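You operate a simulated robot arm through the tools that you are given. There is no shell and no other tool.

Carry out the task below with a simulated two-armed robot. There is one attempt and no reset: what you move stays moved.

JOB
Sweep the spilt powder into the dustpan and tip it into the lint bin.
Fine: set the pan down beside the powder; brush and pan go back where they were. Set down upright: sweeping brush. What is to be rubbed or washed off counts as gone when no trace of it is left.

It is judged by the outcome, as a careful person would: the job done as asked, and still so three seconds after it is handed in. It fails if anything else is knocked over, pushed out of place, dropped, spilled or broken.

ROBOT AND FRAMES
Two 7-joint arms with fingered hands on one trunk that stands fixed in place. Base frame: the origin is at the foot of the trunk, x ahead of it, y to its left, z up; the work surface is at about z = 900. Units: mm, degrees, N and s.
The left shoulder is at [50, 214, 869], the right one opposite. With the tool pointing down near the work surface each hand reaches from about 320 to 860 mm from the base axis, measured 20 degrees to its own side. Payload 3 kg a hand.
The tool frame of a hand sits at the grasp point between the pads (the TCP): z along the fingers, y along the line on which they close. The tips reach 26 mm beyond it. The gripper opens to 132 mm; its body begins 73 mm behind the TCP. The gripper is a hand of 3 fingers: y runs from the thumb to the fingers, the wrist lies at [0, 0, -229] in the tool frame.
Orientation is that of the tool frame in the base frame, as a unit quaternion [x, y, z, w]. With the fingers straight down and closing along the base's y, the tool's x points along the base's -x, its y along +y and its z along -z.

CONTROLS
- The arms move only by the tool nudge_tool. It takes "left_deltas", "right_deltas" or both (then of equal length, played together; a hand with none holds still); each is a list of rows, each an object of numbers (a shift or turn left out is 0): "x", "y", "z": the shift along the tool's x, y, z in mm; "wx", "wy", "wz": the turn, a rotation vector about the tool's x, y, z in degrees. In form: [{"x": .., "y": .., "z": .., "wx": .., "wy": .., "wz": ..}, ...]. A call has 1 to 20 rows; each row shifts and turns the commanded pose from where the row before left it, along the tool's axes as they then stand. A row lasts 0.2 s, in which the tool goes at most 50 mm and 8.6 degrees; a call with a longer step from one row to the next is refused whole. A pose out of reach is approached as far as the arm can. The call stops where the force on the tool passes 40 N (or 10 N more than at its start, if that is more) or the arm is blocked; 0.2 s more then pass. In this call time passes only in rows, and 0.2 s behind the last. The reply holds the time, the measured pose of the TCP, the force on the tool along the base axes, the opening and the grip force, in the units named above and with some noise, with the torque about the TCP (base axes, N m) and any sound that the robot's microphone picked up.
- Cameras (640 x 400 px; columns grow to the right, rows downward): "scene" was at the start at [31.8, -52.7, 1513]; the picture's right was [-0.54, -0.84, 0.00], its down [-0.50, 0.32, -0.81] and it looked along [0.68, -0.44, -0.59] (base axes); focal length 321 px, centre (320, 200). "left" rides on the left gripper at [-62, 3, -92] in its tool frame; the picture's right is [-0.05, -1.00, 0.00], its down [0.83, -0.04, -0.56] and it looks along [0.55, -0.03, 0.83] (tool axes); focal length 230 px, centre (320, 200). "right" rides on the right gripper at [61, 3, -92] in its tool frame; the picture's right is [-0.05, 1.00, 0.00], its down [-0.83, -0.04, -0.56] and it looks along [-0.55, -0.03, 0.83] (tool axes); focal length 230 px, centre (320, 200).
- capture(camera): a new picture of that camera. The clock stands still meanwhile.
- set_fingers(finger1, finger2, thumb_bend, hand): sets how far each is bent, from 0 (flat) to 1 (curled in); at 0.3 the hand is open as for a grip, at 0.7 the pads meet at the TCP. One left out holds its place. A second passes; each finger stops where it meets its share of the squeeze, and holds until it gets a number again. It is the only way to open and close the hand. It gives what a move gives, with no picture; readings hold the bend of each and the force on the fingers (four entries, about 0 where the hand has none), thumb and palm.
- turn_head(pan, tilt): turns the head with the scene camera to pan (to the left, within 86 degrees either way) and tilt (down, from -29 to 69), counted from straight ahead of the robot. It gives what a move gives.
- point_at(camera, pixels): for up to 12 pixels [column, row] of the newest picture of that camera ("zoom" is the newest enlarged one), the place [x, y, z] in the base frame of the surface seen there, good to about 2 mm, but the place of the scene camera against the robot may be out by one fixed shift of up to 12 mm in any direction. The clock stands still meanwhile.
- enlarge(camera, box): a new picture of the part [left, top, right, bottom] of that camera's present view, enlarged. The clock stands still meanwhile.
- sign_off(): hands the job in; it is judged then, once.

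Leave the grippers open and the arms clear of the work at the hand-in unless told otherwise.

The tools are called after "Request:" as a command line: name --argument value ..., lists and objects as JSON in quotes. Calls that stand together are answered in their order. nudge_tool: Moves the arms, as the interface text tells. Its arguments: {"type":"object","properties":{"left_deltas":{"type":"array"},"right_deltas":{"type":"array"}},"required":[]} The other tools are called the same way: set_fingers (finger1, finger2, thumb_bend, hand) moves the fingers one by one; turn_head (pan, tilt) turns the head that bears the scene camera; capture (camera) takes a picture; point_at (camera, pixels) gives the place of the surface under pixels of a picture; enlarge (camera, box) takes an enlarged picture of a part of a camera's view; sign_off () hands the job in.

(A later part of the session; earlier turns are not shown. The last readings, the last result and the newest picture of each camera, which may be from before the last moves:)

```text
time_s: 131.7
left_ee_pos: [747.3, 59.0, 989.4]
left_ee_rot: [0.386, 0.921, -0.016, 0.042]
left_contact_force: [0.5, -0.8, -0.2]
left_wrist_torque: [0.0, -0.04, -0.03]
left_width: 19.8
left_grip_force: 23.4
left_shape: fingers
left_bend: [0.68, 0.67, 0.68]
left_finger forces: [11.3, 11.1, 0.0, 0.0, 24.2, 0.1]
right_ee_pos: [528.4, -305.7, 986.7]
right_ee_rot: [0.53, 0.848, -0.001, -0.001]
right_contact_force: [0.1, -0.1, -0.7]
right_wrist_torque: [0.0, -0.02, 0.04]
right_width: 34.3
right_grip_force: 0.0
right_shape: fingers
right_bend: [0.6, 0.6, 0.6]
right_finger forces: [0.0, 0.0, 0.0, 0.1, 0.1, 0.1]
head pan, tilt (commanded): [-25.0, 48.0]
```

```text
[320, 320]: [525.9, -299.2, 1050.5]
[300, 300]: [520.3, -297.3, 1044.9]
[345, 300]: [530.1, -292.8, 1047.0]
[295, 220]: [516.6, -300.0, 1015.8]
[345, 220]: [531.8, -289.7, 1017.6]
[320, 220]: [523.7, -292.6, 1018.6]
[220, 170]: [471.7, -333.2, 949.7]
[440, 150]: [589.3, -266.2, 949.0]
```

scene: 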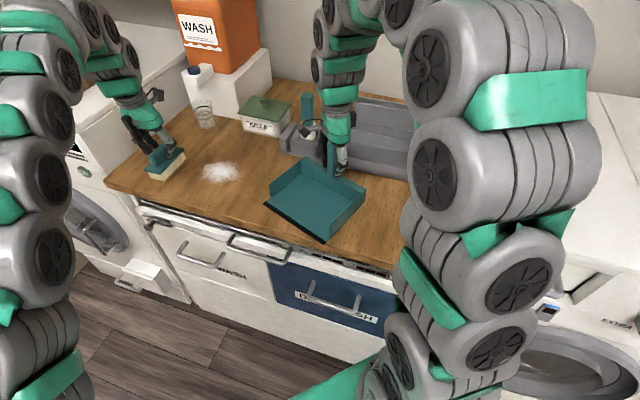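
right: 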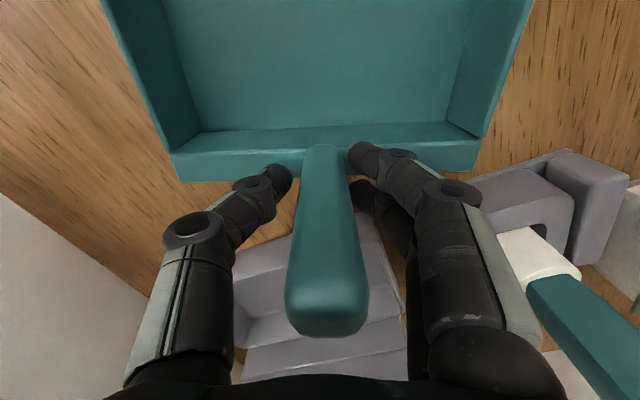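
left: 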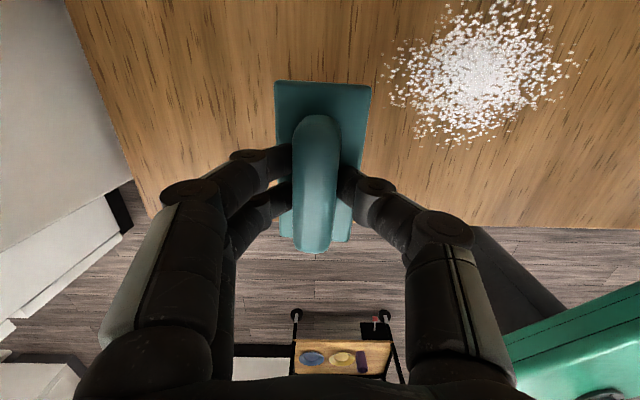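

Hand and pan are aligned again. I squeeze to 0.69 and check that the pan remains flat.

Request:
set_fingers --hand "right" --finger1 0.69 --finger2 0.69 --thumb_bend 0.69

Request:
nudge_tool --right_deltas '[{"wz": 5}, {"wz": 5}, {"x": 0}]'

Request:
capture --camera "right"

Request:
point_at --camera "right" --pixels '[[320, 100], [320, 40], [220, 40], [430, 40], [220, 168], [440, 150], [320, 300]]'

```text
time_s: 132.7
left_ee_pos: [746.5, 58.5, 989.7]
left_ee_rot: [0.386, 0.922, -0.016, 0.042]
left_contact_force: [0.4, 0.1, -1.2]
left_wrist_torque: [-0.02, 0.02, -0.01]
left_width: 19.9
left_grip_force: 23.5
left_shape: fingers
left_bend: [0.68, 0.67, 0.68]
left_finger forces: [11.3, 11.1, 0.0, 0.1, 24.1, 0.0]
right_ee_pos: [527.1, -306.3, 987.8]
right_ee_rot: [0.53, 0.848, -0.001, -0.001]
right_contact_force: [-0.4, 1.5, 0.2]
right_wrist_torque: [0.0, 0.01, -0.03]
right_width: 23.8
right_grip_force: 7.2
right_shape: fingers
right_bend: [0.64, 0.64, 0.66]
right_finger forces: [3.6, 3.3, 0.0, 0.0, 7.0, 0.1]
head pan, tilt (commanded): [-25.0, 48.0]
```

```text
time_s: 133.5
left_ee_pos: [747.5, 57.7, 989.9]
left_ee_rot: [0.386, 0.921, -0.015, 0.042]
left_contact_force: [-0.8, 0.4, -0.8]
left_wrist_torque: [0.01, 0.01, 0.02]
left_width: 19.9
left_grip_force: 23.1
left_shape: fingers
left_bend: [0.68, 0.67, 0.68]
left_finger forces: [11.3, 11.2, 0.0, 0.1, 24.3, 0.1]
right_ee_pos: [528.4, -304.6, 989.2]
right_ee_rot: [0.602, 0.799, -0.001, 0.0]
right_contact_force: [0.1, -0.4, 0.8]
right_wrist_torque: [-0.02, 0.02, 0.01]
right_width: 22.3
right_grip_force: 6.4
right_shape: fingers
right_bend: [0.64, 0.65, 0.66]
right_finger forces: [3.6, 2.9, 0.0, 0.0, 6.5, 0.0]
head pan, tilt (commanded): [-25.0, 48.0]
```

```text
taken
```

right: 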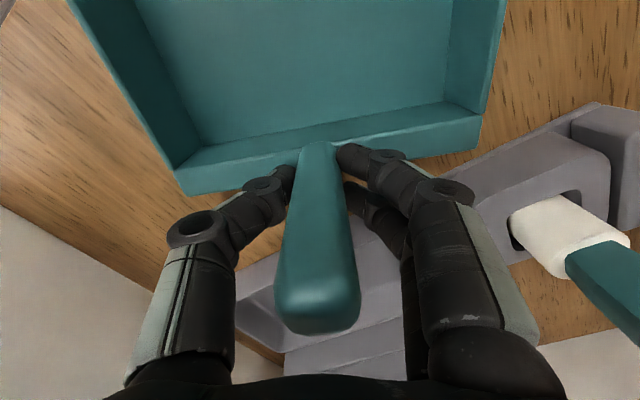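

```text
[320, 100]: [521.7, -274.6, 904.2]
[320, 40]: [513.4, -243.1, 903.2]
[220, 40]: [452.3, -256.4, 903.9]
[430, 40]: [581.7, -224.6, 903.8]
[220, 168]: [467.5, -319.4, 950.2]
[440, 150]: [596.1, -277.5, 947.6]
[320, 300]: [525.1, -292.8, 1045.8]
```

The pan follows but still lags a bit. I squeeze fully and check flatness.

Request:
set_fingers --hand "right" --finger1 0.9 --finger2 0.9 --thumb_bend 0.9

Request:
capture --camera "right"

Request:
point_at --camera "right" --pixels '[[320, 100], [320, 40], [220, 40], [430, 40], [220, 168], [440, 145], [320, 300]]'

```text
time_s: 134.5
left_ee_pos: [747.9, 58.7, 990.0]
left_ee_rot: [0.387, 0.921, -0.016, 0.042]
left_contact_force: [1.4, 0.8, -0.3]
left_wrist_torque: [-0.02, -0.04, 0.0]
left_width: 20.0
left_grip_force: 23.1
left_shape: fingers
left_bend: [0.68, 0.67, 0.68]
left_finger forces: [11.3, 11.1, 0.0, 0.1, 24.2, 0.1]
right_ee_pos: [527.7, -306.1, 988.7]
right_ee_rot: [0.603, 0.798, 0.0, 0.0]
right_contact_force: [-0.3, 0.1, -2.3]
right_wrist_torque: [0.07, -0.06, 0.01]
right_width: 20.6
right_grip_force: 23.2
right_shape: fingers
right_bend: [0.72, 0.75, 0.68]
right_finger forces: [12.2, 13.6, 0.0, 0.0, 20.9, 0.0]
head pan, tilt (commanded): [-25.0, 48.0]
```

```text
taken
```

right: 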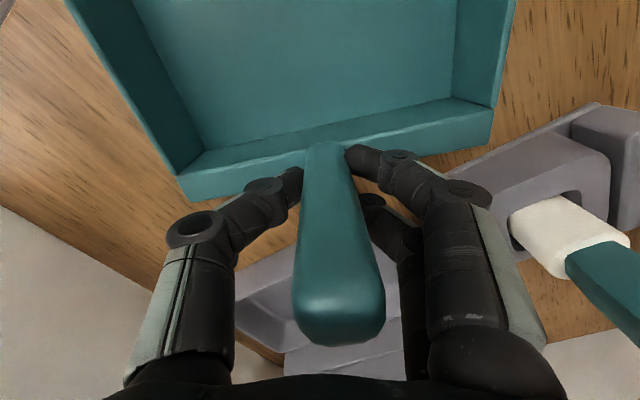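

```text
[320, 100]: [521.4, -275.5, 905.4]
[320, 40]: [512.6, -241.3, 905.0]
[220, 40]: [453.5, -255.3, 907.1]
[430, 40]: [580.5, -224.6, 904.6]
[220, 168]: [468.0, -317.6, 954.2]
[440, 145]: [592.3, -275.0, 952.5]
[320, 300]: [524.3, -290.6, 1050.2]
```

The pan stays flat within 1° and is now firmly held. I continue turning and sliding (8 steps), then check.

Request:
nudge_tool --right_deltas '[{"x": 1.0, "y": 1.6, "wz": 4.96}, {"x": 1.2, "y": 1.6, "wz": 4.96}, {"x": 2.4, "y": 0.6, "wz": 4.96}, {"x": 2.5, "y": 0.3, "wz": 4.96}, {"x": 5.8, "y": 0.9, "wz": 4.96}, {"x": 5.8, "y": 0.4, "wz": 4.96}, {"x": 8.2, "y": 0.7, "wz": 4.96}, {"x": 8.3, "y": 0, "wz": 4.96}, {"x": 0}]'

Request:
capture --camera "right"

Request:
enlarge --camera "scene" --box '[200, 100, 400, 260]'

Request:
point_at --camera "right" --pixels '[[320, 100], [320, 40], [220, 40], [430, 40], [220, 168], [440, 145], [320, 300], [260, 160], [400, 150]]'

```text
time_s: 136.5
left_ee_pos: [746.7, 59.4, 989.5]
left_ee_rot: [0.386, 0.921, -0.016, 0.042]
left_contact_force: [-0.1, 0.3, -1.0]
left_wrist_torque: [0.01, -0.01, 0.01]
left_width: 19.8
left_grip_force: 23.3
left_shape: fingers
left_bend: [0.68, 0.67, 0.68]
left_finger forces: [11.3, 11.1, 0.0, 0.0, 24.1, 0.1]
right_ee_pos: [540.0, -270.4, 987.9]
right_ee_rot: [0.838, 0.546, -0.001, 0.0]
right_contact_force: [0.3, 0.3, -1.5]
right_wrist_torque: [0.02, -0.07, 0.03]
right_width: 20.4
right_grip_force: 22.5
right_shape: fingers
right_bend: [0.72, 0.75, 0.69]
right_finger forces: [12.4, 12.5, 0.0, 0.0, 20.8, 0.0]
head pan, tilt (commanded): [-25.0, 48.0]
```

```text
taken
```

right: 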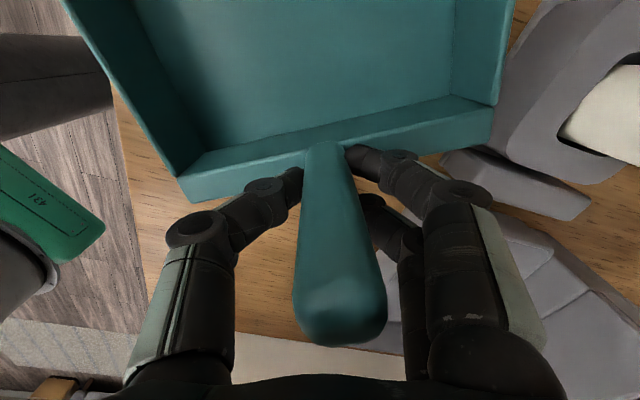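

```text
2.50 times, centred on (300, 180) of scene
```

zoom: 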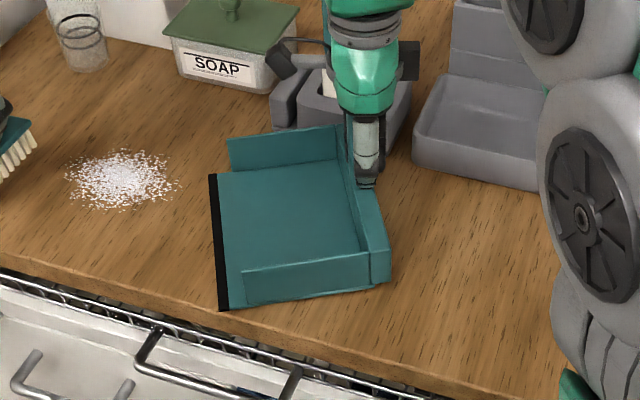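

```text
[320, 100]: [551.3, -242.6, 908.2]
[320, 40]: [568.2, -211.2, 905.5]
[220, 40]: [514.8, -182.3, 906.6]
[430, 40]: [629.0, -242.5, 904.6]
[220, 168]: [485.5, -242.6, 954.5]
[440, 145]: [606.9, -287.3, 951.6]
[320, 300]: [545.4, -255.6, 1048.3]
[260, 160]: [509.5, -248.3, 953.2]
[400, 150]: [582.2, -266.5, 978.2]
```

The pan follows well (lip direction −20°). I continue the last 23° and slide to just short of the powder.

Request:
nudge_tool --right_deltas '[{"x": 11.9, "y": -0.5, "wz": 5.86}, {"x": 11.8, "y": -1.5, "wz": 5.86}, {"x": 13.6, "y": -5.2, "wz": 5.86}, {"x": 10.6, "y": -6.6, "wz": 5.86}, {"x": 0}]'

Request:
capture --camera "right"

Request:
capture --camera "scene"

Request:
enlarge --camera "scene" --box '[160, 100, 400, 260]'

```text
time_s: 137.7
left_ee_pos: [747.5, 58.3, 990.5]
left_ee_rot: [0.386, 0.921, -0.016, 0.042]
left_contact_force: [-0.6, -0.4, -0.5]
left_wrist_torque: [0.02, -0.03, -0.03]
left_width: 19.7
left_grip_force: 23.6
left_shape: fingers
left_bend: [0.68, 0.67, 0.68]
left_finger forces: [11.2, 11.3, 0.0, 0.1, 24.1, 0.0]
right_ee_pos: [553.6, -222.2, 988.1]
right_ee_rot: [0.931, 0.364, -0.001, 0.001]
right_contact_force: [-0.1, 0.0, -1.5]
right_wrist_torque: [0.0, -0.08, 0.06]
right_width: 20.4
right_grip_force: 22.8
right_shape: fingers
right_bend: [0.72, 0.75, 0.69]
right_finger forces: [12.5, 12.4, 0.1, 0.1, 20.6, 0.0]
head pan, tilt (commanded): [-25.0, 48.0]
```

```text
taken
```

right: 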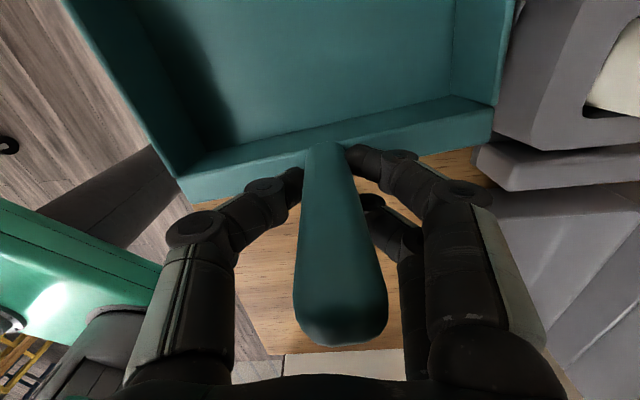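

```text
taken
```

scene: 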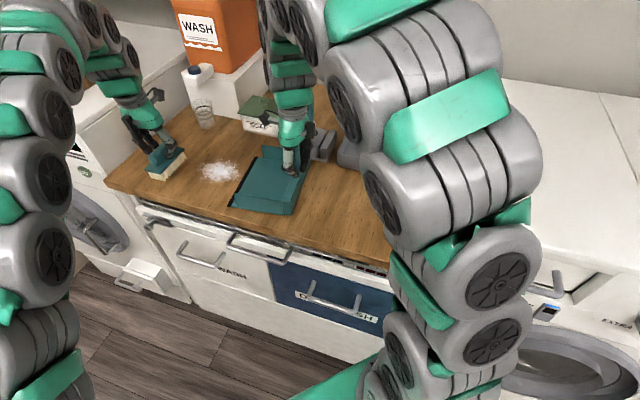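

```text
2.50 times, centred on (280, 180) of scene
```

zoom: 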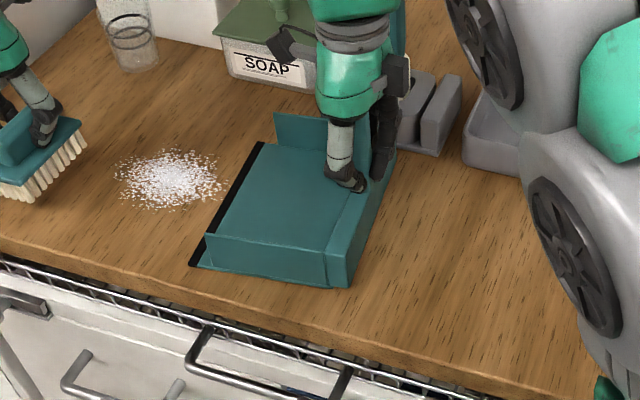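

The pan is now beside the powder, lip facing it. I measure the lip line against the powder edge.

Request:
point_at --camera "zoom" --pixels '[[262, 143], [192, 265], [228, 200], [222, 185], [215, 195], [116, 180], [170, 150], [165, 208], [170, 180], [290, 180], [240, 190], [220, 235]]'

Request:
point_at --camera "right" --pixels '[[320, 100], [320, 40], [220, 40], [430, 40], [220, 168], [440, 145], [320, 300]]'

```text
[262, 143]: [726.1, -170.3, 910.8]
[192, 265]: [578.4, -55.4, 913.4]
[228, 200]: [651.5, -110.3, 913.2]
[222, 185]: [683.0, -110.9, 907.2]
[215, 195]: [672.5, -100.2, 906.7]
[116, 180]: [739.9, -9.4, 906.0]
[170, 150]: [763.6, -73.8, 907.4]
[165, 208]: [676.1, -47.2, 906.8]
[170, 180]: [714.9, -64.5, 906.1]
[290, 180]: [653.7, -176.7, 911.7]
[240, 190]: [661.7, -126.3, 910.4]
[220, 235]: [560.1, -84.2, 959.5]
```

```text
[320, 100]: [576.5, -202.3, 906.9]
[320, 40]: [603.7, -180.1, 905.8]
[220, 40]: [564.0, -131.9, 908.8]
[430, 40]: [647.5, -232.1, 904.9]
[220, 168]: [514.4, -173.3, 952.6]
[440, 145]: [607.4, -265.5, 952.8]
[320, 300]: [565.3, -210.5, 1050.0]
```

I zoom in closer on the lip and powder gap for a more reliable reading.

Request:
enlarge --camera "scene" --box '[190, 135, 320, 225]'

Request:
point_at --camera "zoom" --pixels '[[360, 105], [345, 130], [300, 205], [260, 270], [215, 345], [192, 378], [330, 165], [280, 245], [260, 170], [240, 190], [290, 130], [120, 165]]'

```text
4.44 times, centred on (255, 180) of scene
```

zoom: 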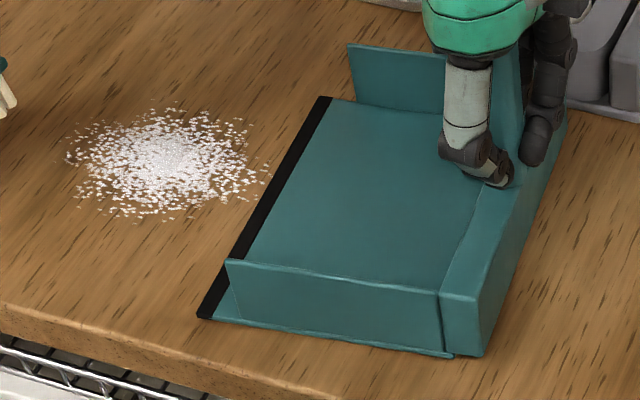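

```text
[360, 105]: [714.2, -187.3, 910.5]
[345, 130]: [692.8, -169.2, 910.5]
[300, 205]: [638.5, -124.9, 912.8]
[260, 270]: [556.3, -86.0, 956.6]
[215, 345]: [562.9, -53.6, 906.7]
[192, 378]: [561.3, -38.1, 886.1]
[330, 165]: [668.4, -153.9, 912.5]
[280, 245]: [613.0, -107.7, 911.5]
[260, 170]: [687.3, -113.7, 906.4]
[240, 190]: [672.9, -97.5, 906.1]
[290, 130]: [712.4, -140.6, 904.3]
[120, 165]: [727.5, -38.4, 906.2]
```

Request:
point_at --camera "zoom" --pixels '[[322, 105], [295, 152], [268, 200], [240, 250], [207, 312], [312, 105], [285, 152], [258, 200], [230, 250], [197, 312]]'

```text
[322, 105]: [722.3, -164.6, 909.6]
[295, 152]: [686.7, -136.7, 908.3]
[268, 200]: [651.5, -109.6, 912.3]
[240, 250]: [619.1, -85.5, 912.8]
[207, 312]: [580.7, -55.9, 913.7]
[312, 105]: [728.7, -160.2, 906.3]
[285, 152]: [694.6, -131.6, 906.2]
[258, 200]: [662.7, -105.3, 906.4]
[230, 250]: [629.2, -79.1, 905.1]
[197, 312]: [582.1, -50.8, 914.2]
```

The pan faces 52.5° with its lip about 18 mm from the powder, and its front side is ~4 mm raised by the squeeze. I turn it 6° clockwise, slide 9 mm closer, then release so it sits flat.

Request:
nudge_tool --right_deltas '[{"wz": 3, "x": 4.5}, {"wz": 3, "x": 4.5}, {"x": 0}]'

Request:
set_fingers --hand "right" --finger1 0.6 --finger2 0.6 --thumb_bend 0.6

Request:
enlarge --camera "scene" --box '[190, 135, 320, 225]'

Request:
point_at --camera "zoom" --pixels '[[310, 105], [285, 152], [258, 200], [232, 250], [200, 312], [245, 175], [235, 195], [120, 165], [170, 112], [160, 220], [68, 155], [265, 175]]'

```text
time_s: 138.5
left_ee_pos: [746.6, 59.6, 990.5]
left_ee_rot: [0.386, 0.922, -0.016, 0.041]
left_contact_force: [0.1, -0.8, -0.4]
left_wrist_torque: [-0.02, -0.01, 0.01]
left_width: 19.9
left_grip_force: 23.2
left_shape: fingers
left_bend: [0.68, 0.67, 0.68]
left_finger forces: [11.3, 11.2, 0.0, 0.0, 24.2, 0.0]
right_ee_pos: [560.0, -216.7, 987.9]
right_ee_rot: [0.949, 0.316, -0.001, 0.0]
right_contact_force: [-0.3, 0.5, -1.6]
right_wrist_torque: [-0.01, -0.1, 0.01]
right_width: 20.3
right_grip_force: 22.0
right_shape: fingers
right_bend: [0.72, 0.75, 0.69]
right_finger forces: [12.6, 11.7, 0.0, 0.0, 20.3, 0.0]
head pan, tilt (commanded): [-25.0, 48.0]
```

```text
time_s: 139.5
left_ee_pos: [745.8, 57.7, 990.4]
left_ee_rot: [0.387, 0.921, -0.016, 0.041]
left_contact_force: [0.5, -0.4, -0.6]
left_wrist_torque: [-0.04, -0.01, -0.01]
left_width: 19.9
left_grip_force: 23.3
left_shape: fingers
left_bend: [0.68, 0.67, 0.68]
left_finger forces: [11.3, 11.2, 0.0, 0.1, 24.2, 0.1]
right_ee_pos: [561.2, -217.7, 988.2]
right_ee_rot: [0.949, 0.316, -0.001, 0.0]
right_contact_force: [0.0, -0.5, -0.4]
right_wrist_torque: [-0.01, 0.01, -0.03]
right_width: 34.2
right_grip_force: 0.2
right_shape: fingers
right_bend: [0.6, 0.6, 0.6]
right_finger forces: [0.1, 0.0, 0.0, 0.1, 0.1, 0.0]
head pan, tilt (commanded): [-25.0, 48.0]
```

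```text
4.44 times, centred on (255, 180) of scene
```

zoom: 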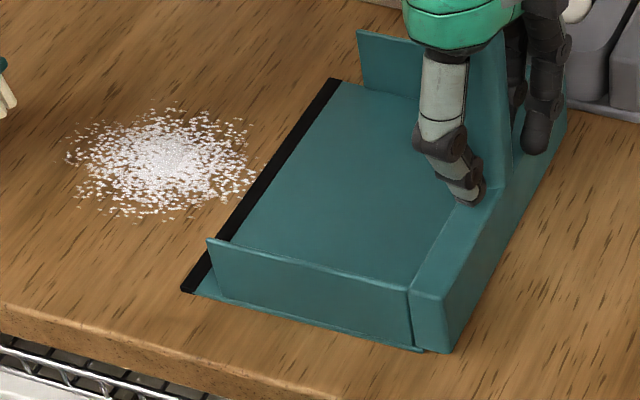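

```text
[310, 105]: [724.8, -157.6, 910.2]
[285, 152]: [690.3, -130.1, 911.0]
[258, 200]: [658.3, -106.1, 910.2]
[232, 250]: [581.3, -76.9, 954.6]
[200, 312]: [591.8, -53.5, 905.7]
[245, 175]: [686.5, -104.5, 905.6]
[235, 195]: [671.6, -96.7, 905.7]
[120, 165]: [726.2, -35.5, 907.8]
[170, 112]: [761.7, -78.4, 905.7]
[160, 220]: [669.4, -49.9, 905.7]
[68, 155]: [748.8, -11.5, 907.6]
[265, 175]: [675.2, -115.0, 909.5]
```

The pan sits flat now. Let me read the lip's edge once more.

Request:
point_at --camera "zoom" --pixels '[[328, 88], [300, 130], [268, 178], [235, 228], [193, 288], [320, 85], [290, 130], [258, 178], [226, 228], [256, 160]]'

```text
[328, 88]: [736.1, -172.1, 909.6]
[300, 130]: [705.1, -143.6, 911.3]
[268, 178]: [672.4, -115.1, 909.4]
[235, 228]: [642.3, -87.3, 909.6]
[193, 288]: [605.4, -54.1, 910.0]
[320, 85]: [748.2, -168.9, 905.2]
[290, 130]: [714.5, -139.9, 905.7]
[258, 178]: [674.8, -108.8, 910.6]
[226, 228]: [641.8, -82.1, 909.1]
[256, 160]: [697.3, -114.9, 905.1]
```

Pan is flat: lip faces 48°, ~8–10 mm from the powder. I close the right hand lightly to steady the pan, and check the brush in the left hand.

Request:
set_fingers --hand "right" --finger1 0.65 --finger2 0.65 --thumb_bend 0.65

Request:
capture --camera "left"

Request:
point_at --camera "left" --pixels '[[280, 86], [364, 92], [345, 236], [284, 232], [320, 130], [318, 180], [312, 235], [440, 120], [470, 80]]'

```text
time_s: 140.5
left_ee_pos: [746.9, 58.6, 989.1]
left_ee_rot: [0.387, 0.921, -0.015, 0.041]
left_contact_force: [0.5, 0.4, -0.8]
left_wrist_torque: [-0.01, -0.03, 0.0]
left_width: 19.8
left_grip_force: 23.2
left_shape: fingers
left_bend: [0.68, 0.67, 0.68]
left_finger forces: [11.3, 11.2, 0.0, 0.1, 24.2, 0.1]
right_ee_pos: [559.0, -215.9, 988.5]
right_ee_rot: [0.949, 0.315, -0.002, 0.0]
right_contact_force: [-1.1, 0.5, -1.1]
right_wrist_torque: [0.02, 0.0, 0.03]
right_width: 24.3
right_grip_force: 1.5
right_shape: fingers
right_bend: [0.63, 0.65, 0.64]
right_finger forces: [1.2, 0.1, 0.1, 0.0, 1.4, 0.0]
head pan, tilt (commanded): [-25.0, 48.0]
```

```text
taken
```

left: 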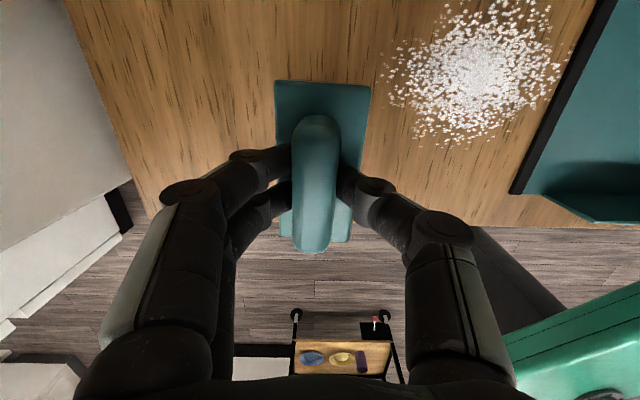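

```text
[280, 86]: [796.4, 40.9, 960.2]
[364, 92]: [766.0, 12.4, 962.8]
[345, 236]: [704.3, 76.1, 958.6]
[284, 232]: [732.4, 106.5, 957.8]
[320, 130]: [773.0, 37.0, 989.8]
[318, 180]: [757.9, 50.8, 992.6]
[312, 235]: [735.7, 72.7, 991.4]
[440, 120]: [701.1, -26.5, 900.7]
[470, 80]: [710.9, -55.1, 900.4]
```

The brush is held well (2° tilt). I level it slightly, move to the start of the first pass just beyond the powder's left edge, and descend toward the counter.

Request:
nudge_tool --left_deltas '[{"wy": 1.5}, {"x": -14.4, "y": -6, "z": 0.9}, {"x": -14.4, "y": -6, "z": 0.9}, {"z": 8, "x": 0.5}, {"z": 8, "x": 0.5}, {"z": 6, "x": 0.4}, {"x": 0}]'

Request:
capture --camera "left"

Request:
point_at --camera "left" --pixels '[[280, 86], [364, 92], [345, 236], [284, 232], [290, 95], [355, 100], [340, 228], [290, 225]]'

Request:
enlarge --camera "scene" --box '[120, 110, 320, 235]'

```text
time_s: 142.1
left_ee_pos: [758.8, 30.1, 967.9]
left_ee_rot: [0.387, 0.921, -0.01, 0.029]
left_contact_force: [-0.2, 0.1, -0.6]
left_wrist_torque: [0.0, 0.0, -0.04]
left_width: 19.7
left_grip_force: 23.1
left_shape: fingers
left_bend: [0.68, 0.67, 0.68]
left_finger forces: [11.3, 11.3, 0.0, 0.1, 24.0, 0.1]
right_ee_pos: [559.4, -215.1, 987.0]
right_ee_rot: [0.949, 0.316, -0.001, 0.001]
right_contact_force: [0.7, -0.3, 0.7]
right_wrist_torque: [0.01, 0.0, 0.02]
right_width: 23.9
right_grip_force: 1.4
right_shape: fingers
right_bend: [0.63, 0.65, 0.64]
right_finger forces: [1.3, 0.0, 0.0, 0.1, 1.2, 0.0]
head pan, tilt (commanded): [-25.0, 48.0]
```

```text
taken
```

left: 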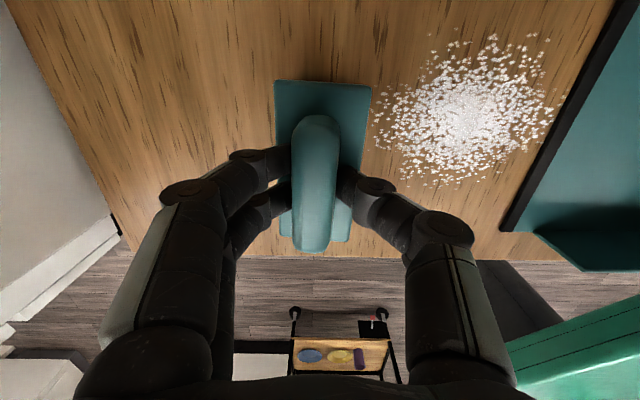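

```text
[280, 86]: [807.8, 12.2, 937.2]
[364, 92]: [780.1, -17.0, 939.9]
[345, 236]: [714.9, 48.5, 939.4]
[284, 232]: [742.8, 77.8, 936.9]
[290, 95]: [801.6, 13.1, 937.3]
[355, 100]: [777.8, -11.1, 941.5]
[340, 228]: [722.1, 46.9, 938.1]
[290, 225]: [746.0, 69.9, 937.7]
```

```text
3.20 times, centred on (220, 172) of scene
```

zoom: 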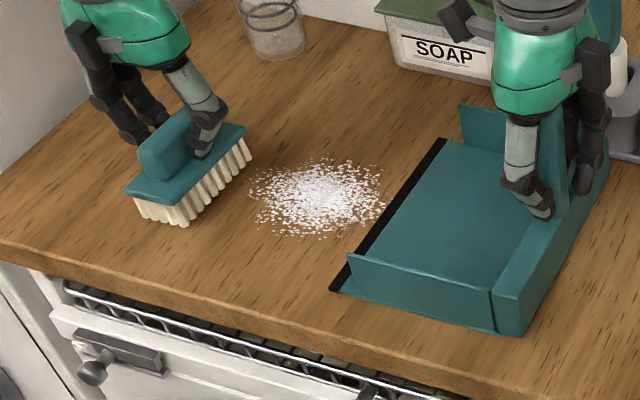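

Good view: brush left of the powder, pan right. I correct the small roll (wx −3.5) and go down to touch the counter gently.

Request:
nudge_tool --left_deltas '[{"wx": -3.3}, {"z": 5.5, "x": 0.3}, {"x": 0}]'

Request:
nudge_tool --left_deltas '[{"z": 1.2}, {"x": 0}]'

Request:
nudge_tool --left_deltas '[{"z": 1.0}, {"x": 0}]'

```text
time_s: 142.9
left_ee_pos: [759.5, 30.5, 962.1]
left_ee_rot: [0.385, 0.922, 0.016, 0.04]
left_contact_force: [0.1, -0.4, 0.3]
left_wrist_torque: [-0.01, 0.0, -0.02]
left_width: 20.3
left_grip_force: 23.4
left_shape: fingers
left_bend: [0.68, 0.67, 0.68]
left_finger forces: [11.3, 11.2, 0.0, 0.1, 24.0, 0.1]
right_ee_pos: [559.8, -215.4, 988.4]
right_ee_rot: [0.949, 0.316, 0.0, 0.0]
right_contact_force: [-0.9, 0.1, 1.5]
right_wrist_torque: [-0.01, 0.02, 0.0]
right_width: 23.9
right_grip_force: 1.1
right_shape: fingers
right_bend: [0.63, 0.65, 0.64]
right_finger forces: [1.3, 0.0, 0.0, 0.0, 1.3, 0.0]
head pan, tilt (commanded): [-25.0, 48.0]
```

```text
time_s: 143.5
left_ee_pos: [760.8, 29.8, 961.3]
left_ee_rot: [0.385, 0.922, 0.017, 0.041]
left_contact_force: [-2.6, -0.2, 3.9]
left_wrist_torque: [0.11, -0.01, 0.0]
left_width: 19.8
left_grip_force: 24.8
left_shape: fingers
left_bend: [0.68, 0.67, 0.68]
left_finger forces: [11.0, 12.9, 0.0, 0.0, 25.8, 0.0]
right_ee_pos: [560.0, -215.5, 989.1]
right_ee_rot: [0.949, 0.316, -0.002, 0.001]
right_contact_force: [0.1, -0.2, 0.1]
right_wrist_torque: [0.06, 0.0, 0.0]
right_width: 23.8
right_grip_force: 1.3
right_shape: fingers
right_bend: [0.63, 0.65, 0.64]
right_finger forces: [1.4, 0.0, 0.0, 0.1, 1.2, 0.1]
head pan, tilt (commanded): [-25.0, 48.0]
```

```text
time_s: 144.1
left_ee_pos: [761.0, 30.5, 959.6]
left_ee_rot: [0.386, 0.921, 0.016, 0.041]
left_contact_force: [-1.5, -2.3, 16.9]
left_wrist_torque: [0.16, -0.01, 0.01]
left_width: 20.2
left_grip_force: 29.9
left_shape: fingers
left_bend: [0.68, 0.69, 0.69]
left_finger forces: [10.7, 17.9, 0.1, 0.1, 31.3, 0.1]
right_ee_pos: [559.6, -216.3, 989.2]
right_ee_rot: [0.949, 0.315, -0.001, 0.001]
right_contact_force: [-0.1, -0.4, -0.5]
right_wrist_torque: [-0.01, -0.03, 0.0]
right_width: 24.0
right_grip_force: 1.5
right_shape: fingers
right_bend: [0.63, 0.65, 0.64]
right_finger forces: [1.4, 0.0, 0.0, 0.0, 1.2, 0.1]
head pan, tilt (commanded): [-25.0, 48.0]
```

Light contact at z≈961.3 (4 N), 17 N at 960. I ease up to the light-contact height and sweep the first 80 mm toward the pan, then look.

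Request:
nudge_tool --left_deltas '[{"z": -0.8}, {"y": -9.98, "z": -0.61}, {"y": -16, "z": -0.98}, {"y": -18, "z": -1.1}, {"y": -18, "z": -1.1}, {"y": -18, "z": -1.1}, {"x": 0}]'

Request:
enlarge --camera "scene" --box '[120, 110, 320, 235]'

Request:
capture --camera "left"

```text
time_s: 145.7
left_ee_pos: [702.8, -25.5, 960.6]
left_ee_rot: [0.385, 0.922, 0.016, 0.041]
left_contact_force: [0.1, 2.1, 6.5]
left_wrist_torque: [0.16, -0.07, -0.03]
left_width: 19.8
left_grip_force: 25.1
left_shape: fingers
left_bend: [0.68, 0.69, 0.69]
left_finger forces: [11.3, 16.6, 0.0, 0.1, 22.7, 0.1]
right_ee_pos: [559.8, -215.9, 988.3]
right_ee_rot: [0.949, 0.316, -0.001, 0.001]
right_contact_force: [0.8, -0.6, 0.2]
right_wrist_torque: [0.0, 0.01, 0.0]
right_width: 24.1
right_grip_force: 0.5
right_shape: fingers
right_bend: [0.63, 0.65, 0.64]
right_finger forces: [1.6, 0.0, 0.1, 0.1, 1.2, 0.0]
head pan, tilt (commanded): [-25.0, 48.0]
```

```text
3.20 times, centred on (220, 172) of scene
```

zoom: 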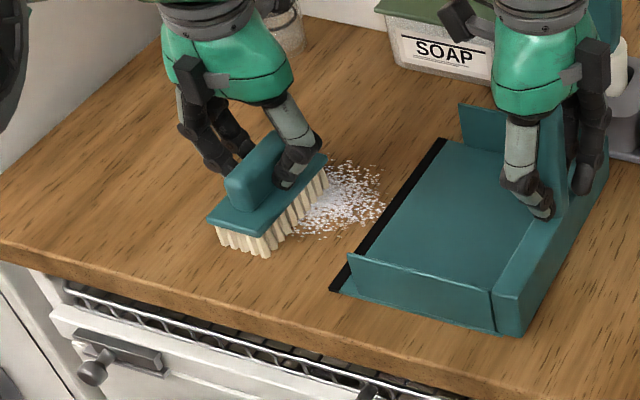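

```text
taken
```

left: 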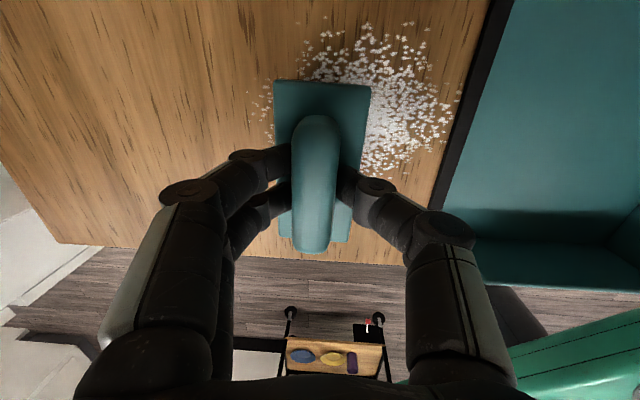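

The powder ahead of the bristles is gathering; the counter behind looks clean except a few grains near the far end. I continue to the lip (another ~55 mm).

Request:
nudge_tool --left_deltas '[{"y": -16, "z": -0.98}, {"y": -18, "z": -1.1}, {"y": -18, "z": -1.1}, {"x": 0}]'

Request:
enlarge --camera "scene" --box '[120, 110, 320, 235]'

Request:
capture --camera "left"

```text
time_s: 146.7
left_ee_pos: [665.9, -62.9, 960.8]
left_ee_rot: [0.386, 0.922, 0.016, 0.041]
left_contact_force: [1.3, 0.9, 7.6]
left_wrist_torque: [0.24, -0.11, -0.02]
left_width: 20.0
left_grip_force: 25.7
left_shape: fingers
left_bend: [0.68, 0.69, 0.69]
left_finger forces: [11.0, 18.1, 0.0, 0.0, 22.0, 0.0]
right_ee_pos: [559.9, -216.7, 988.0]
right_ee_rot: [0.949, 0.316, -0.001, 0.0]
right_contact_force: [0.5, 0.0, -0.7]
right_wrist_torque: [0.0, -0.01, 0.0]
right_width: 23.9
right_grip_force: 1.1
right_shape: fingers
right_bend: [0.63, 0.65, 0.64]
right_finger forces: [1.4, 0.0, 0.0, 0.0, 1.4, 0.1]
head pan, tilt (commanded): [-25.0, 48.0]
```

```text
3.20 times, centred on (220, 172) of scene
```

zoom: 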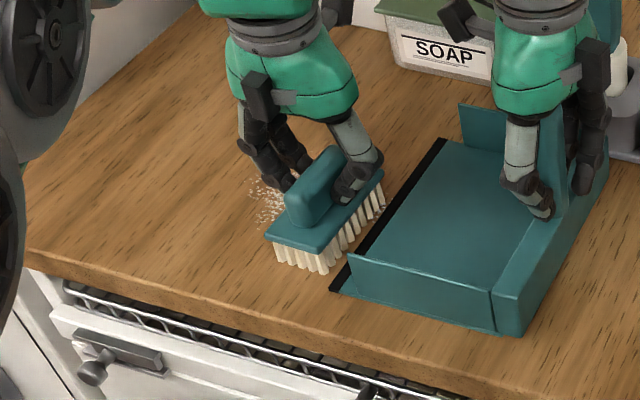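

```text
taken
```

left: 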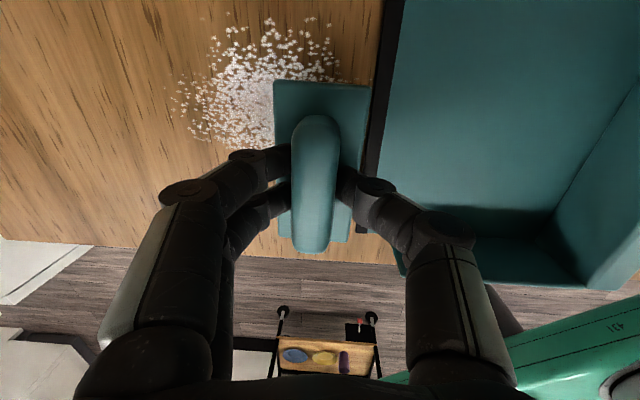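

Some powder still shows behind the brush. I finish this stroke over the lip (raising 5 mm) into the pan, then lift and look at the result.

Request:
nudge_tool --left_deltas '[{"y": -6, "z": -5.4}, {"y": -14, "z": -0.9}, {"y": -14, "z": -0.9}, {"y": -10, "z": -0.6}, {"x": 0}]'

Request:
nudge_tool --left_deltas '[{"z": -20}, {"z": -25}, {"z": -25}, {"x": 0}]'

Request:
capture --camera "scene"

Request:
enlarge --camera "scene" --box '[120, 110, 320, 235]'

Request:
capture --camera "left"

```text
time_s: 147.9
left_ee_pos: [633.1, -93.2, 966.6]
left_ee_rot: [0.386, 0.922, 0.016, 0.04]
left_contact_force: [0.0, -0.1, 0.4]
left_wrist_torque: [0.0, -0.01, -0.03]
left_width: 19.9
left_grip_force: 21.9
left_shape: fingers
left_bend: [0.68, 0.68, 0.69]
left_finger forces: [11.2, 10.1, 0.0, 0.1, 22.7, 0.1]
right_ee_pos: [559.6, -215.4, 988.1]
right_ee_rot: [0.949, 0.316, -0.001, 0.001]
right_contact_force: [0.4, 0.1, 0.1]
right_wrist_torque: [0.02, 0.02, 0.02]
right_width: 23.7
right_grip_force: 1.5
right_shape: fingers
right_bend: [0.63, 0.65, 0.64]
right_finger forces: [1.3, 0.0, 0.1, 0.0, 1.3, 0.0]
head pan, tilt (commanded): [-25.0, 48.0]
```

```text
time_s: 148.9
left_ee_pos: [627.0, -91.8, 1035.4]
left_ee_rot: [0.385, 0.922, 0.016, 0.04]
left_contact_force: [-0.2, -0.1, -0.4]
left_wrist_torque: [0.03, -0.01, 0.03]
left_width: 19.7
left_grip_force: 21.3
left_shape: fingers
left_bend: [0.68, 0.68, 0.69]
left_finger forces: [11.1, 9.9, 0.0, 0.0, 22.5, 0.1]
right_ee_pos: [560.6, -215.8, 988.2]
right_ee_rot: [0.949, 0.316, -0.001, 0.0]
right_contact_force: [-0.2, -0.3, 0.4]
right_wrist_torque: [-0.05, -0.04, -0.01]
right_width: 23.8
right_grip_force: 1.7
right_shape: fingers
right_bend: [0.63, 0.65, 0.64]
right_finger forces: [1.5, 0.1, 0.0, 0.0, 1.2, 0.0]
head pan, tilt (commanded): [-25.0, 48.0]
```

```text
taken
```

scene: 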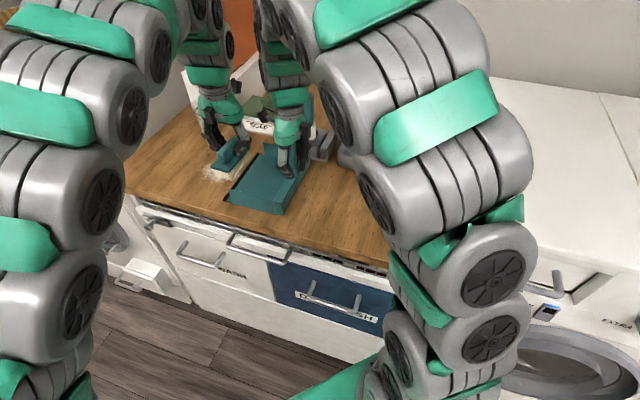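

```text
3.20 times, centred on (220, 172) of scene
```

zoom: 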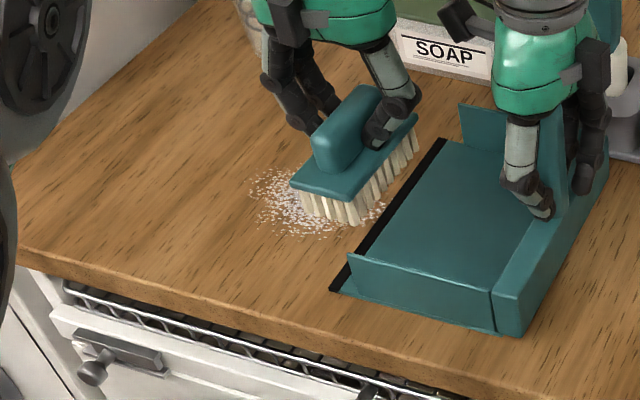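

```text
taken
```

left: 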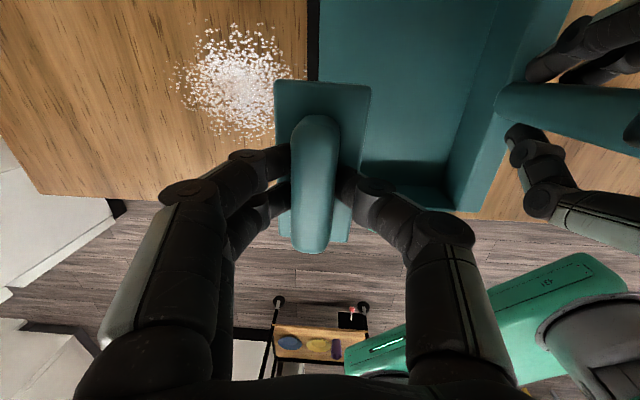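

I move the brush back to the left side (in the air) to get an unobstructed view of the powder and compare.

Request:
nudge_tool --left_deltas '[{"y": 35, "z": 2.1}, {"y": 40, "z": 2.4}, {"y": 40, "z": 2.4}, {"y": 40, "z": 2.4}, {"y": 35, "z": 2.1}, {"x": 0}]'

Request:
enlarge --camera "scene" --box '[170, 135, 300, 225]'

Request:
enlarge --camera "left" --box '[360, 0, 640, 200]'

```text
time_s: 150.3
left_ee_pos: [762.0, 40.7, 1036.9]
left_ee_rot: [0.386, 0.922, 0.016, 0.04]
left_contact_force: [-0.2, 0.3, -0.9]
left_wrist_torque: [0.0, 0.0, 0.0]
left_width: 19.7
left_grip_force: 22.1
left_shape: fingers
left_bend: [0.68, 0.68, 0.69]
left_finger forces: [11.2, 10.1, 0.0, 0.0, 22.3, 0.0]
right_ee_pos: [561.0, -215.7, 987.8]
right_ee_rot: [0.949, 0.316, -0.001, 0.001]
right_contact_force: [0.1, -0.3, -0.1]
right_wrist_torque: [0.0, -0.02, 0.0]
right_width: 24.1
right_grip_force: 1.2
right_shape: fingers
right_bend: [0.63, 0.65, 0.64]
right_finger forces: [1.5, 0.1, 0.1, 0.0, 1.3, 0.1]
head pan, tilt (commanded): [-25.0, 48.0]
```

```text
4.44 times, centred on (235, 180) of scene
```

zoom: 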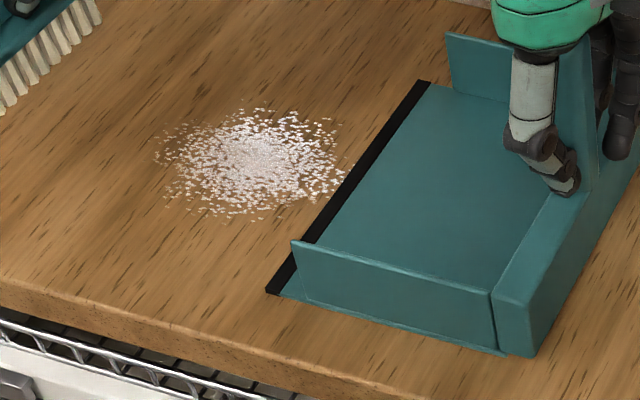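

```text
2.00 times, centred on (500, 100) of left
```

zoom: 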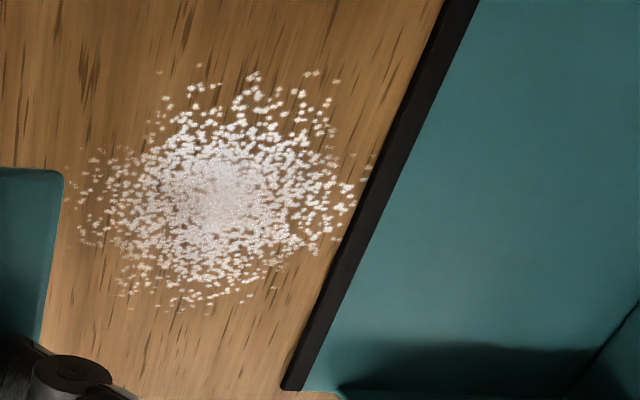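

The powder has visibly thinned: the brushing works gradually, stroke by stroke. I repeat strokes toward the pan. Now a centred one (lateral 0): approach, touch down, sweep 140 mm, over the lip, lift.

Request:
nudge_tool --left_deltas '[{"x": -8.4, "y": -7.9, "z": 23.1}, {"x": -8.4, "y": -7.9, "z": 23.1}, {"x": -8.4, "y": -7.9, "z": 23.1}, {"z": 3.5}, {"z": 3.3}, {"y": -12, "z": -0.74}, {"y": -20, "z": -1.23}, {"y": -20, "z": -1.23}, {"y": -20, "z": -1.23}, {"y": -20, "z": -1.23}, {"y": -20, "z": -1.23}, {"y": -20, "z": -1.23}, {"y": -8, "z": -0.5}, {"y": -6, "z": -5.4}, {"y": -14, "z": -0.9}, {"y": -14, "z": -0.9}, {"z": -15}, {"z": -15}, {"x": 0}]'

```text
time_s: 154.3
left_ee_pos: [643.5, -116.2, 995.4]
left_ee_rot: [0.386, 0.922, 0.016, 0.04]
left_contact_force: [-0.4, 0.0, -0.5]
left_wrist_torque: [-0.02, -0.03, -0.03]
left_width: 20.3
left_grip_force: 23.2
left_shape: fingers
left_bend: [0.66, 0.66, 0.72]
left_finger forces: [11.4, 11.5, 0.1, 0.1, 22.8, 0.0]
right_ee_pos: [559.4, -215.4, 988.9]
right_ee_rot: [0.949, 0.315, -0.001, 0.0]
right_contact_force: [0.2, -0.7, 0.8]
right_wrist_torque: [0.01, -0.01, 0.01]
right_width: 23.7
right_grip_force: 2.8
right_shape: fingers
right_bend: [0.63, 0.64, 0.64]
right_finger forces: [1.5, 1.6, 0.0, 0.0, 1.2, 0.1]
head pan, tilt (commanded): [-25.0, 48.0]
```

The grip shifted slightly (thumb 0.72). I return to the left side and look at powder and brush.

Request:
nudge_tool --left_deltas '[{"z": -15}, {"y": 40, "z": 2.4}, {"y": 45, "z": 2.7}, {"y": 45, "z": 2.7}, {"y": 40, "z": 2.4}, {"x": 0}]'

Request:
enlarge --camera "scene" --box '[170, 135, 300, 225]'

Request:
capture --camera "left"

Request:
point_at --camera "left" --pixels '[[282, 88], [362, 94], [343, 234], [287, 230]]'

```text
time_s: 155.7
left_ee_pos: [763.9, 2.6, 1010.6]
left_ee_rot: [0.385, 0.922, 0.016, 0.041]
left_contact_force: [-0.5, -0.9, 0.0]
left_wrist_torque: [0.01, -0.03, 0.03]
left_width: 20.2
left_grip_force: 22.8
left_shape: fingers
left_bend: [0.66, 0.66, 0.72]
left_finger forces: [11.3, 11.3, 0.0, 0.0, 22.6, 0.0]
right_ee_pos: [560.1, -215.9, 988.2]
right_ee_rot: [0.949, 0.316, 0.0, 0.0]
right_contact_force: [0.7, 0.1, -0.5]
right_wrist_torque: [-0.01, 0.02, -0.03]
right_width: 23.8
right_grip_force: 2.2
right_shape: fingers
right_bend: [0.63, 0.64, 0.64]
right_finger forces: [1.5, 1.4, 0.0, 0.1, 1.2, 0.0]
head pan, tilt (commanded): [-25.0, 48.0]
```

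```text
4.44 times, centred on (235, 180) of scene
```

zoom: 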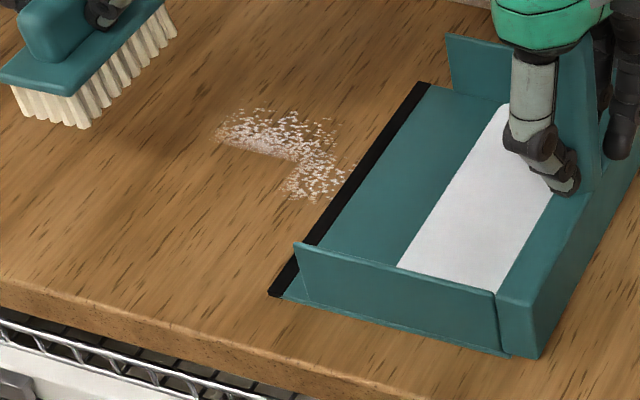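

```text
taken
```

left: 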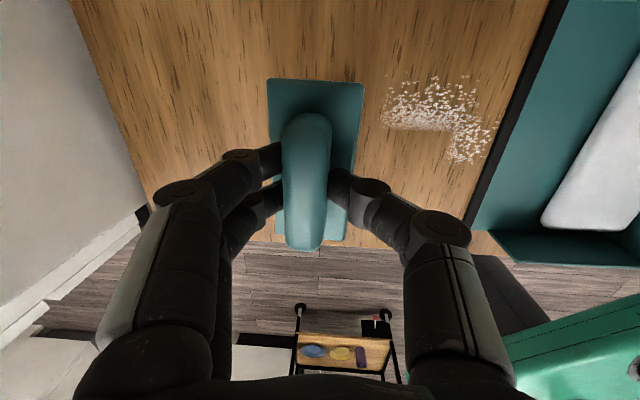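

```text
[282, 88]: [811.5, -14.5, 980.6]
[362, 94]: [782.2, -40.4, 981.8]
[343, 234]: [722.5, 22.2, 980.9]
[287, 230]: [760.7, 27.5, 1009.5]
```

Excellent — the swept area is clean and white powder now lies in the pan. An L-shaped remainder is left toward the wall side and near the lip. I locate it.

Request:
point_at --camera "left" --pixels '[[382, 115], [390, 90], [430, 78], [478, 95], [498, 128], [485, 150], [460, 165], [448, 150], [440, 130], [400, 130], [470, 85], [500, 140]]'

```text
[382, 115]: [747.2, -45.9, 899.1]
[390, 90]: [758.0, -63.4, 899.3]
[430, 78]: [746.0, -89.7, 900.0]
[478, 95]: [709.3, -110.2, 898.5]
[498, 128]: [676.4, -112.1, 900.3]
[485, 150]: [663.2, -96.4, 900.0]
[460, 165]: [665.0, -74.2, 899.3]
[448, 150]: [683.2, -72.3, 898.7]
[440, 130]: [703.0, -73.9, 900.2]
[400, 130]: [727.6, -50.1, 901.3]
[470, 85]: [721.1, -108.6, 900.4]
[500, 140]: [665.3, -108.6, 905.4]
```

The remainder lies mostly 10–50 mm toward the wall side. Next pass offset −30 mm: approach (776,-29), touch down, sweep ~108 mm to just before the lip.

Request:
nudge_tool --left_deltas '[{"x": -14.2, "y": -8.2, "z": 21.8}, {"x": -14.2, "y": -8.2, "z": 21.8}, {"z": 3.6}, {"z": 3.2}, {"x": 0}]'

```text
time_s: 156.9
left_ee_pos: [776.0, -28.4, 962.0]
left_ee_rot: [0.385, 0.922, 0.015, 0.04]
left_contact_force: [-4.1, -0.9, 12.9]
left_wrist_torque: [0.2, -0.09, 0.02]
left_width: 19.8
left_grip_force: 25.6
left_shape: fingers
left_bend: [0.66, 0.67, 0.72]
left_finger forces: [10.7, 14.2, 0.1, 0.0, 26.1, 0.0]
right_ee_pos: [561.1, -215.5, 988.5]
right_ee_rot: [0.949, 0.316, -0.001, 0.0]
right_contact_force: [0.5, 0.1, 0.6]
right_wrist_torque: [-0.02, -0.01, 0.01]
right_width: 24.1
right_grip_force: 2.2
right_shape: fingers
right_bend: [0.63, 0.64, 0.64]
right_finger forces: [1.7, 1.0, 0.0, 0.0, 1.2, 0.0]
head pan, tilt (commanded): [-25.0, 48.0]
```

Contact 13 N at the start point. Sweep now to the lip, over it into the pan, and lift.

Request:
nudge_tool --left_deltas '[{"z": -0.3, "y": -6}, {"y": -16, "z": -1.0}, {"y": -20, "z": -1.23}, {"y": -20, "z": -1.23}, {"y": -20, "z": -1.23}, {"y": -18, "z": -1.1}, {"y": -8, "z": -0.5}, {"y": -4, "z": -5.3}, {"y": -14, "z": -0.9}, {"y": -16, "z": -1.0}, {"z": -15}, {"z": -20}, {"x": 0}]'

Request:
nudge_tool --left_deltas '[{"y": 40, "z": 2.4}, {"y": 40, "z": 2.4}, {"y": 40, "z": 2.4}, {"y": 30, "z": 1.8}, {"x": 0}]'

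Request:
enlarge --camera "scene" --box '[170, 135, 300, 225]'

Request:
capture --camera "left"

```text
time_s: 159.7
left_ee_pos: [672.1, -128.7, 1000.0]
left_ee_rot: [0.386, 0.922, 0.016, 0.041]
left_contact_force: [0.6, 0.0, -1.2]
left_wrist_torque: [0.0, -0.01, 0.03]
left_width: 19.9
left_grip_force: 21.9
left_shape: fingers
left_bend: [0.66, 0.67, 0.72]
left_finger forces: [11.4, 11.1, 0.0, 0.0, 22.3, 0.0]
right_ee_pos: [560.3, -216.0, 987.4]
right_ee_rot: [0.949, 0.316, -0.001, 0.001]
right_contact_force: [0.5, 0.0, -0.2]
right_wrist_torque: [-0.02, 0.01, 0.0]
right_width: 23.8
right_grip_force: 1.8
right_shape: fingers
right_bend: [0.63, 0.65, 0.64]
right_finger forces: [1.4, 1.1, 0.1, 0.0, 1.4, 0.0]
head pan, tilt (commanded): [-25.0, 48.0]
```

```text
time_s: 160.9
left_ee_pos: [777.9, -22.5, 1000.0]
left_ee_rot: [0.385, 0.922, 0.016, 0.04]
left_contact_force: [0.6, -0.1, -1.1]
left_wrist_torque: [0.01, 0.01, 0.05]
left_width: 19.9
left_grip_force: 22.1
left_shape: fingers
left_bend: [0.66, 0.67, 0.72]
left_finger forces: [11.4, 11.0, 0.0, 0.0, 22.1, 0.0]
right_ee_pos: [559.8, -216.5, 988.4]
right_ee_rot: [0.949, 0.316, -0.001, 0.0]
right_contact_force: [-0.9, -0.2, -0.2]
right_wrist_torque: [-0.01, -0.02, -0.02]
right_width: 23.8
right_grip_force: 1.4
right_shape: fingers
right_bend: [0.63, 0.65, 0.64]
right_finger forces: [1.4, 1.1, 0.1, 0.0, 1.5, 0.0]
head pan, tilt (commanded): [-25.0, 48.0]
```

```text
4.44 times, centred on (235, 180) of scene
```

zoom: 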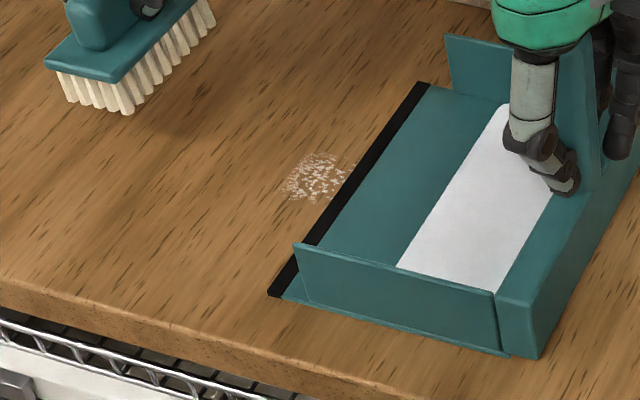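

```text
taken
```

left: 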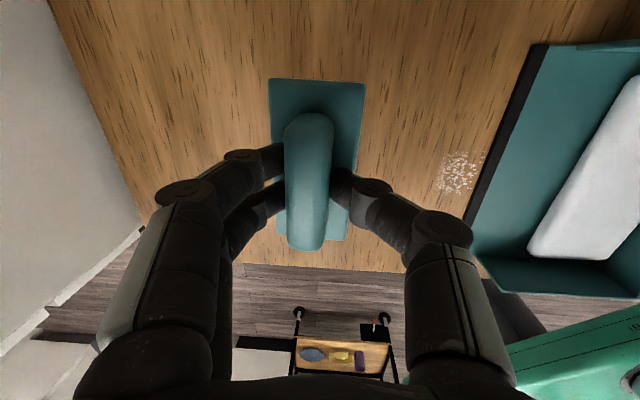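

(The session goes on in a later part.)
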